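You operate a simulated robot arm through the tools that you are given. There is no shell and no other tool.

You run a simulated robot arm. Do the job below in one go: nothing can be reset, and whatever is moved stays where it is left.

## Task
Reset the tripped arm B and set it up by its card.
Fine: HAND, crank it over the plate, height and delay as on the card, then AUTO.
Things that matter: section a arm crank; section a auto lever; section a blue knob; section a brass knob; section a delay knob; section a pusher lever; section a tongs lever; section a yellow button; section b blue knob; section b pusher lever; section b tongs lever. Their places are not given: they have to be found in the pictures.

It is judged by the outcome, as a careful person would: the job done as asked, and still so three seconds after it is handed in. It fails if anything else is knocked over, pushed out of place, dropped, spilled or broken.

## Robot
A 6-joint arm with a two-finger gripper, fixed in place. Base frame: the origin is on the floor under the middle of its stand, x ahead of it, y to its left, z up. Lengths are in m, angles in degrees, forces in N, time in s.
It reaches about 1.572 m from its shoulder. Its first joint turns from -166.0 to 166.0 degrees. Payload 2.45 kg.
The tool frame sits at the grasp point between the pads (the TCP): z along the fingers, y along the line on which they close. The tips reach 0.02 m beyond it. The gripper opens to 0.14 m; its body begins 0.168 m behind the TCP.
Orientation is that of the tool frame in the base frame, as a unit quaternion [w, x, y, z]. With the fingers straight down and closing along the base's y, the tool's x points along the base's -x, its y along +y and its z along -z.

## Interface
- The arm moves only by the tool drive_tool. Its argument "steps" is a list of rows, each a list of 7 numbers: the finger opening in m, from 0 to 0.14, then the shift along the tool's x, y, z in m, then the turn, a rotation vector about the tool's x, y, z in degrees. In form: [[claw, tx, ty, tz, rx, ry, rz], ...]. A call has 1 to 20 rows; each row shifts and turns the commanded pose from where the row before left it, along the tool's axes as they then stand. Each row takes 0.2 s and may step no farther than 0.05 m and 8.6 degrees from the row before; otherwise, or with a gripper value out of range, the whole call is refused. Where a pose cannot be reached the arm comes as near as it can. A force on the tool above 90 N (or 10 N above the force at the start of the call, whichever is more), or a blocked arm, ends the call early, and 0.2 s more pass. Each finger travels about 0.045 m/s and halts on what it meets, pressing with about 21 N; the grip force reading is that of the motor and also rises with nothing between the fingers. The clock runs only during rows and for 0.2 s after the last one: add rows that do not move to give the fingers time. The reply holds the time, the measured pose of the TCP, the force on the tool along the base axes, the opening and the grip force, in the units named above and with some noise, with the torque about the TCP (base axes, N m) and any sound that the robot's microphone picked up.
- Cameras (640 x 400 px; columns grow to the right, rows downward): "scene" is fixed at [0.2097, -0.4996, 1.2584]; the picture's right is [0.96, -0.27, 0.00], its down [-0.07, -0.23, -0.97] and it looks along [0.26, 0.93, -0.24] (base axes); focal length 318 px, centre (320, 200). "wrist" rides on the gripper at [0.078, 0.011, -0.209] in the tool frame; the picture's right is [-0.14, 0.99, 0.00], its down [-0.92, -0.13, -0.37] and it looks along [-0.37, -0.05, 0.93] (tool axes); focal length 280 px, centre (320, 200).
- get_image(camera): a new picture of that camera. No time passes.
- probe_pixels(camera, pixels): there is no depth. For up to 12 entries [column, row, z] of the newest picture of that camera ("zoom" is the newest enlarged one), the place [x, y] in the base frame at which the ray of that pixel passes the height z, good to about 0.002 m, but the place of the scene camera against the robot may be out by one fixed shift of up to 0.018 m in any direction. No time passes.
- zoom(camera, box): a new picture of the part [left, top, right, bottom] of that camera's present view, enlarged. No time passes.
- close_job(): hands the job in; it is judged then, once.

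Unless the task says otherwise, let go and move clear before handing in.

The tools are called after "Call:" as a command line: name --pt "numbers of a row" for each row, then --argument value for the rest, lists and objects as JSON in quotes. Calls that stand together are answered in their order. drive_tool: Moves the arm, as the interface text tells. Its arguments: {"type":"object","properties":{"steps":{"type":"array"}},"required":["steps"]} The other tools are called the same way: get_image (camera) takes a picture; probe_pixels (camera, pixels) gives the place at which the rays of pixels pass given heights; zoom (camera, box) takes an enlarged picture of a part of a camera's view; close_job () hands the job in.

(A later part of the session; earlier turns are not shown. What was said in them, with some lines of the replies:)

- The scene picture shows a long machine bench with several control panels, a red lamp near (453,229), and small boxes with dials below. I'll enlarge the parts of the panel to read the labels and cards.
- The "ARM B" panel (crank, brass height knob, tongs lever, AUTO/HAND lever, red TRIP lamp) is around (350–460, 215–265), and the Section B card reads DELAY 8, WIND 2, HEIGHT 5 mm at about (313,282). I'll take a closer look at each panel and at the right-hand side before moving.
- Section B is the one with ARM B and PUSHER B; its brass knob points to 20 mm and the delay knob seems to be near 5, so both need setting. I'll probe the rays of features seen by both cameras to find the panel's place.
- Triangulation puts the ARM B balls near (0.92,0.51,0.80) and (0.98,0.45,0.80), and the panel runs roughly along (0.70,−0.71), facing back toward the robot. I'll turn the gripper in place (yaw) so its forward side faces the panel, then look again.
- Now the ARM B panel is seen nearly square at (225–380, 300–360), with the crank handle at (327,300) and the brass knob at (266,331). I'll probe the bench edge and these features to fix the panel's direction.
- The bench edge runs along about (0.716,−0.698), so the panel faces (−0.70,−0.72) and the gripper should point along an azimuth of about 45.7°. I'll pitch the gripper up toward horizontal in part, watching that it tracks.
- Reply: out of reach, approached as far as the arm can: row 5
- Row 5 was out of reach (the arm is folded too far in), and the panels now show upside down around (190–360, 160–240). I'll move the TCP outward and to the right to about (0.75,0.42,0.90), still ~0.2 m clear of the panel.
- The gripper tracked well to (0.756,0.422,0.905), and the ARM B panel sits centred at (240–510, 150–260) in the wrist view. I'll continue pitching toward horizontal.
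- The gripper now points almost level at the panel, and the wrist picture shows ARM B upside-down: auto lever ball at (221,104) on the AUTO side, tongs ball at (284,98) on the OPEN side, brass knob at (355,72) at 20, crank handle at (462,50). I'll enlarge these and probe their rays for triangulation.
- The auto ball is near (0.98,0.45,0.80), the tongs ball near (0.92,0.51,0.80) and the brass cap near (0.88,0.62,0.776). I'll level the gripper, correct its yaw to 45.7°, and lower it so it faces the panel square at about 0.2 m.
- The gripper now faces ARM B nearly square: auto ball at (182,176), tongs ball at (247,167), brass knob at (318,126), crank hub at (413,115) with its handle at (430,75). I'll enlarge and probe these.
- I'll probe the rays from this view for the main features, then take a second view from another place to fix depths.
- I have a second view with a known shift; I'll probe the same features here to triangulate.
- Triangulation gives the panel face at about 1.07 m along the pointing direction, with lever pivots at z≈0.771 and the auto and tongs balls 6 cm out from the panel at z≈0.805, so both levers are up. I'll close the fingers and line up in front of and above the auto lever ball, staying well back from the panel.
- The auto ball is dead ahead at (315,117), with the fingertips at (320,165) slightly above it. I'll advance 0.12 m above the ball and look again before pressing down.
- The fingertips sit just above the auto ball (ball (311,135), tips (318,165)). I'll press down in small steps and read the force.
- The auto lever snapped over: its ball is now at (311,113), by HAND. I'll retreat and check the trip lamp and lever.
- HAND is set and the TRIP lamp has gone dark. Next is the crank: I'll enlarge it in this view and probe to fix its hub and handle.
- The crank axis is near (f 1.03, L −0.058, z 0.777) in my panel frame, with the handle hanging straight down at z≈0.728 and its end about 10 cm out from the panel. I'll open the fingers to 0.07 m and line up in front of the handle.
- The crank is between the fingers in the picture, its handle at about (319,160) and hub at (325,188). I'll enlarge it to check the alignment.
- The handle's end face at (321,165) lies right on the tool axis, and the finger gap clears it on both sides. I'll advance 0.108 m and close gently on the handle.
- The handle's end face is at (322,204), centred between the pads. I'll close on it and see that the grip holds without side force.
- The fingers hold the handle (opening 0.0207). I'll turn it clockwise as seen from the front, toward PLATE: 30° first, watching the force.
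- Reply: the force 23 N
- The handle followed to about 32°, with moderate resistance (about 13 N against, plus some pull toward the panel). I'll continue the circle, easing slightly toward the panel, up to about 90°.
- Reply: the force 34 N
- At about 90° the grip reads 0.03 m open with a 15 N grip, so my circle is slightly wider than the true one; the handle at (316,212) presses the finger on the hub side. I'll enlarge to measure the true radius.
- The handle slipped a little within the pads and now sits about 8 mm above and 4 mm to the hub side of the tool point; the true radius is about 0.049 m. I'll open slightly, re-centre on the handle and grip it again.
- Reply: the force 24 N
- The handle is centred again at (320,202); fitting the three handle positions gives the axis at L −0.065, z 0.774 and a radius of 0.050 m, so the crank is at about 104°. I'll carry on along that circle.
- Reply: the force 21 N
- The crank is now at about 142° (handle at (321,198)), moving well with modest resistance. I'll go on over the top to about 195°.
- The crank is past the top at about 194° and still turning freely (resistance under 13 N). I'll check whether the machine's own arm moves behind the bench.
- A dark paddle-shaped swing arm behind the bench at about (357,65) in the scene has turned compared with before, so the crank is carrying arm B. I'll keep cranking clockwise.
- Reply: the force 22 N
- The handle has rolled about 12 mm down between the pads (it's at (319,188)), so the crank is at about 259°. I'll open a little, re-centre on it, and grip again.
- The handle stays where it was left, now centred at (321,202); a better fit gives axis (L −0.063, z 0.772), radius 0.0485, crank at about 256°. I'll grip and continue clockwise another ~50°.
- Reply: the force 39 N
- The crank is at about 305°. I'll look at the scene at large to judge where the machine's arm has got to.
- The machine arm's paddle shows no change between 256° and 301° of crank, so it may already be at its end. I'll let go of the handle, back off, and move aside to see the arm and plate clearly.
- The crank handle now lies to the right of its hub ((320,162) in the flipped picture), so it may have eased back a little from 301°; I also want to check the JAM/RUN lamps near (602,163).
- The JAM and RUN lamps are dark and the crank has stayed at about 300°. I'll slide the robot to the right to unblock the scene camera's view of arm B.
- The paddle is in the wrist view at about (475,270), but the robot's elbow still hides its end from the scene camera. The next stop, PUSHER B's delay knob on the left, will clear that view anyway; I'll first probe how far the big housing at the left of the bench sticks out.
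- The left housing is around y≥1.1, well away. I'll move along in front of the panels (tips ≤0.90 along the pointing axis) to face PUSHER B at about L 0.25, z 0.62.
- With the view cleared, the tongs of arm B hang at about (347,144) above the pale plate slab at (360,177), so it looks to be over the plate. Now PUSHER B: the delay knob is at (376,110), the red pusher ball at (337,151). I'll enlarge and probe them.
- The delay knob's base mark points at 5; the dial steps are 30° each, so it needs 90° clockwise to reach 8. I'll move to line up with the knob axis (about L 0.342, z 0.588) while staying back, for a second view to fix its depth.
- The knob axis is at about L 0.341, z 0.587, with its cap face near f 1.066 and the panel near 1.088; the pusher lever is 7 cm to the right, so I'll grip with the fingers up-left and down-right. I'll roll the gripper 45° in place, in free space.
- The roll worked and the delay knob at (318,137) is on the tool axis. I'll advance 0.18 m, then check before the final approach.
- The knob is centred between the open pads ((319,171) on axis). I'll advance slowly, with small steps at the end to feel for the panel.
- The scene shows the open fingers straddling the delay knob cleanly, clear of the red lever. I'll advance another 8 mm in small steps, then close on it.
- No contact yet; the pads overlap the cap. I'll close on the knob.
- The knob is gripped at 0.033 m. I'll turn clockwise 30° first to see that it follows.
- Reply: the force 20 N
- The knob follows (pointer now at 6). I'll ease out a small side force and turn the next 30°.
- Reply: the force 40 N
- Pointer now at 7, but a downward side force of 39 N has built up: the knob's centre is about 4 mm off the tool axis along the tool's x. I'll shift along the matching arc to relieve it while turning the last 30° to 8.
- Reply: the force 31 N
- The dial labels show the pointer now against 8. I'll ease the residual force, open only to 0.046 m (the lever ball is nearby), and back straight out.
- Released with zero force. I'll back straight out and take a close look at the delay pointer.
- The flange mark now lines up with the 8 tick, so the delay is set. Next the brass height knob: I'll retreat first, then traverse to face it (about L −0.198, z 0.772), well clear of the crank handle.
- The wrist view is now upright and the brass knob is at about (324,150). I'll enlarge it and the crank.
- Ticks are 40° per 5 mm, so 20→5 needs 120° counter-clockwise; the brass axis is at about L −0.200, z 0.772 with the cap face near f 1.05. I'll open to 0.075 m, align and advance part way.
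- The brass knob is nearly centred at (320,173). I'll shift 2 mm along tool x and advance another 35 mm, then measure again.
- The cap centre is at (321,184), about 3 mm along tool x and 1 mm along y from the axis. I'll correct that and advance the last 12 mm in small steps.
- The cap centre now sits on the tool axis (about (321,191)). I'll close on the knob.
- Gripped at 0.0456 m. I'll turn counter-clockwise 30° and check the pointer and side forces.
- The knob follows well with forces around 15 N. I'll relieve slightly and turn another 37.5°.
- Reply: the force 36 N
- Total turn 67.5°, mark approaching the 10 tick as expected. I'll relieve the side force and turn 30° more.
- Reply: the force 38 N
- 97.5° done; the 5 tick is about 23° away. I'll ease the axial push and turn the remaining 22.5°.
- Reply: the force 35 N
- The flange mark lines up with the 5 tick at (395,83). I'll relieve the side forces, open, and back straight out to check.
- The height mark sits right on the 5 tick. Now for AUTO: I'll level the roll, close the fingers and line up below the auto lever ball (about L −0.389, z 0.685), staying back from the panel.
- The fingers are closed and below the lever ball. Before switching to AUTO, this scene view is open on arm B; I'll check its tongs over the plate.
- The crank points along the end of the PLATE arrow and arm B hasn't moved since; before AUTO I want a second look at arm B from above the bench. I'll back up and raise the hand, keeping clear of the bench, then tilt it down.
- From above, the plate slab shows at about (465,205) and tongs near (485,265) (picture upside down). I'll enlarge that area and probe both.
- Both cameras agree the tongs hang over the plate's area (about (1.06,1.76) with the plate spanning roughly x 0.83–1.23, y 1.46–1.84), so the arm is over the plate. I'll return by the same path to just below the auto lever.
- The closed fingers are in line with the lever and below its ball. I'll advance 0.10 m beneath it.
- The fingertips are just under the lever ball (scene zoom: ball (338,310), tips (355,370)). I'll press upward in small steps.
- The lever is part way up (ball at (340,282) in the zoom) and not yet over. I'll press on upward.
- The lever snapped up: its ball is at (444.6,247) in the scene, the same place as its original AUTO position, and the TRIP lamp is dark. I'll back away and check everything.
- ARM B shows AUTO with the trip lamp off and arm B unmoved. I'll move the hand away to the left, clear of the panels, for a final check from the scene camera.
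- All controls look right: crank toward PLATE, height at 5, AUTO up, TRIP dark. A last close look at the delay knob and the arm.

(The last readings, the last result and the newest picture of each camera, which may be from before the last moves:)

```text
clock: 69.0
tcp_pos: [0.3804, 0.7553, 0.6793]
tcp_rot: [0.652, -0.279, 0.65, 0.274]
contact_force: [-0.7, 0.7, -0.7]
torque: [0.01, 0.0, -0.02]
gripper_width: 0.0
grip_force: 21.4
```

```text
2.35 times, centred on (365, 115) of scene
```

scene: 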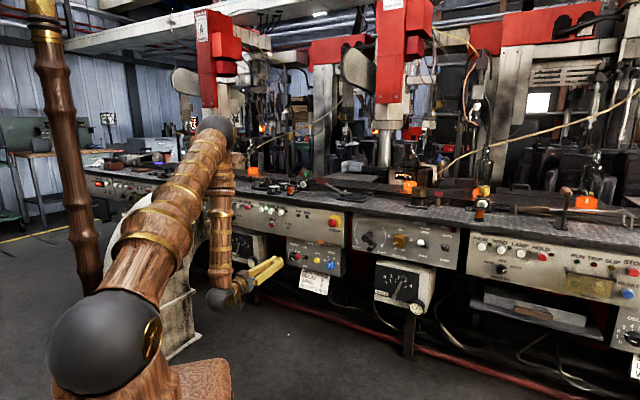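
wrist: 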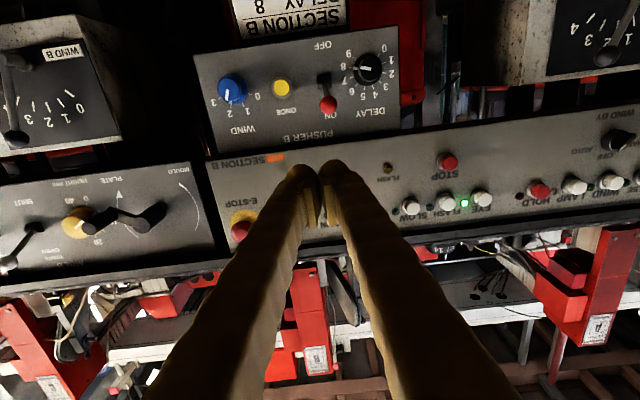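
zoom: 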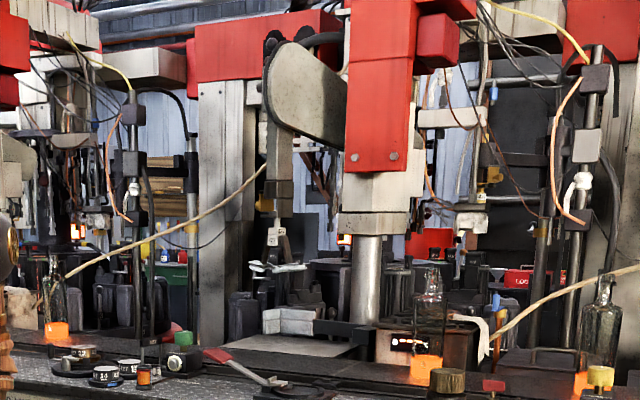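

The delay mark is on 8, height is on 5 mm and wind is still at 2. The pusher lever is still ON and the tongs lever still OPEN. The auto lever is in AUTO with TRIP dark, and arm B's tongs hang over the plate. The hand is clear and empty, so I'm handing in.

Call:
close_job

```text
The job is handed in.
```

Arm B is reset and set up by its card, and I've handed the job in; no verdict on the outcome came back.

- **Reset:** I put the lever to HAND and the TRIP lamp went out. After the setup I switched it back to AUTO, and the lamp stayed dark.
- **Arm position:** I cranked it clockwise toward PLATE. Pictures from both cameras show the tongs hanging over the plate. The arm stopped moving partway through, while the crank kept turning freely, so I judged it had reached the plate from the pictures, not from feeling a stop.
- **Height:** the brass knob is on 5 mm; it was on 20.
- **Delay:** the knob is on 8; it was on 5.
- **Left alone:** wind is still on 2, as the card asks. The pusher lever is still ON and the tongs lever still OPEN.

Section B's RUN and JAM lamps are both dark. Nothing was knocked or moved out of place that I could see.
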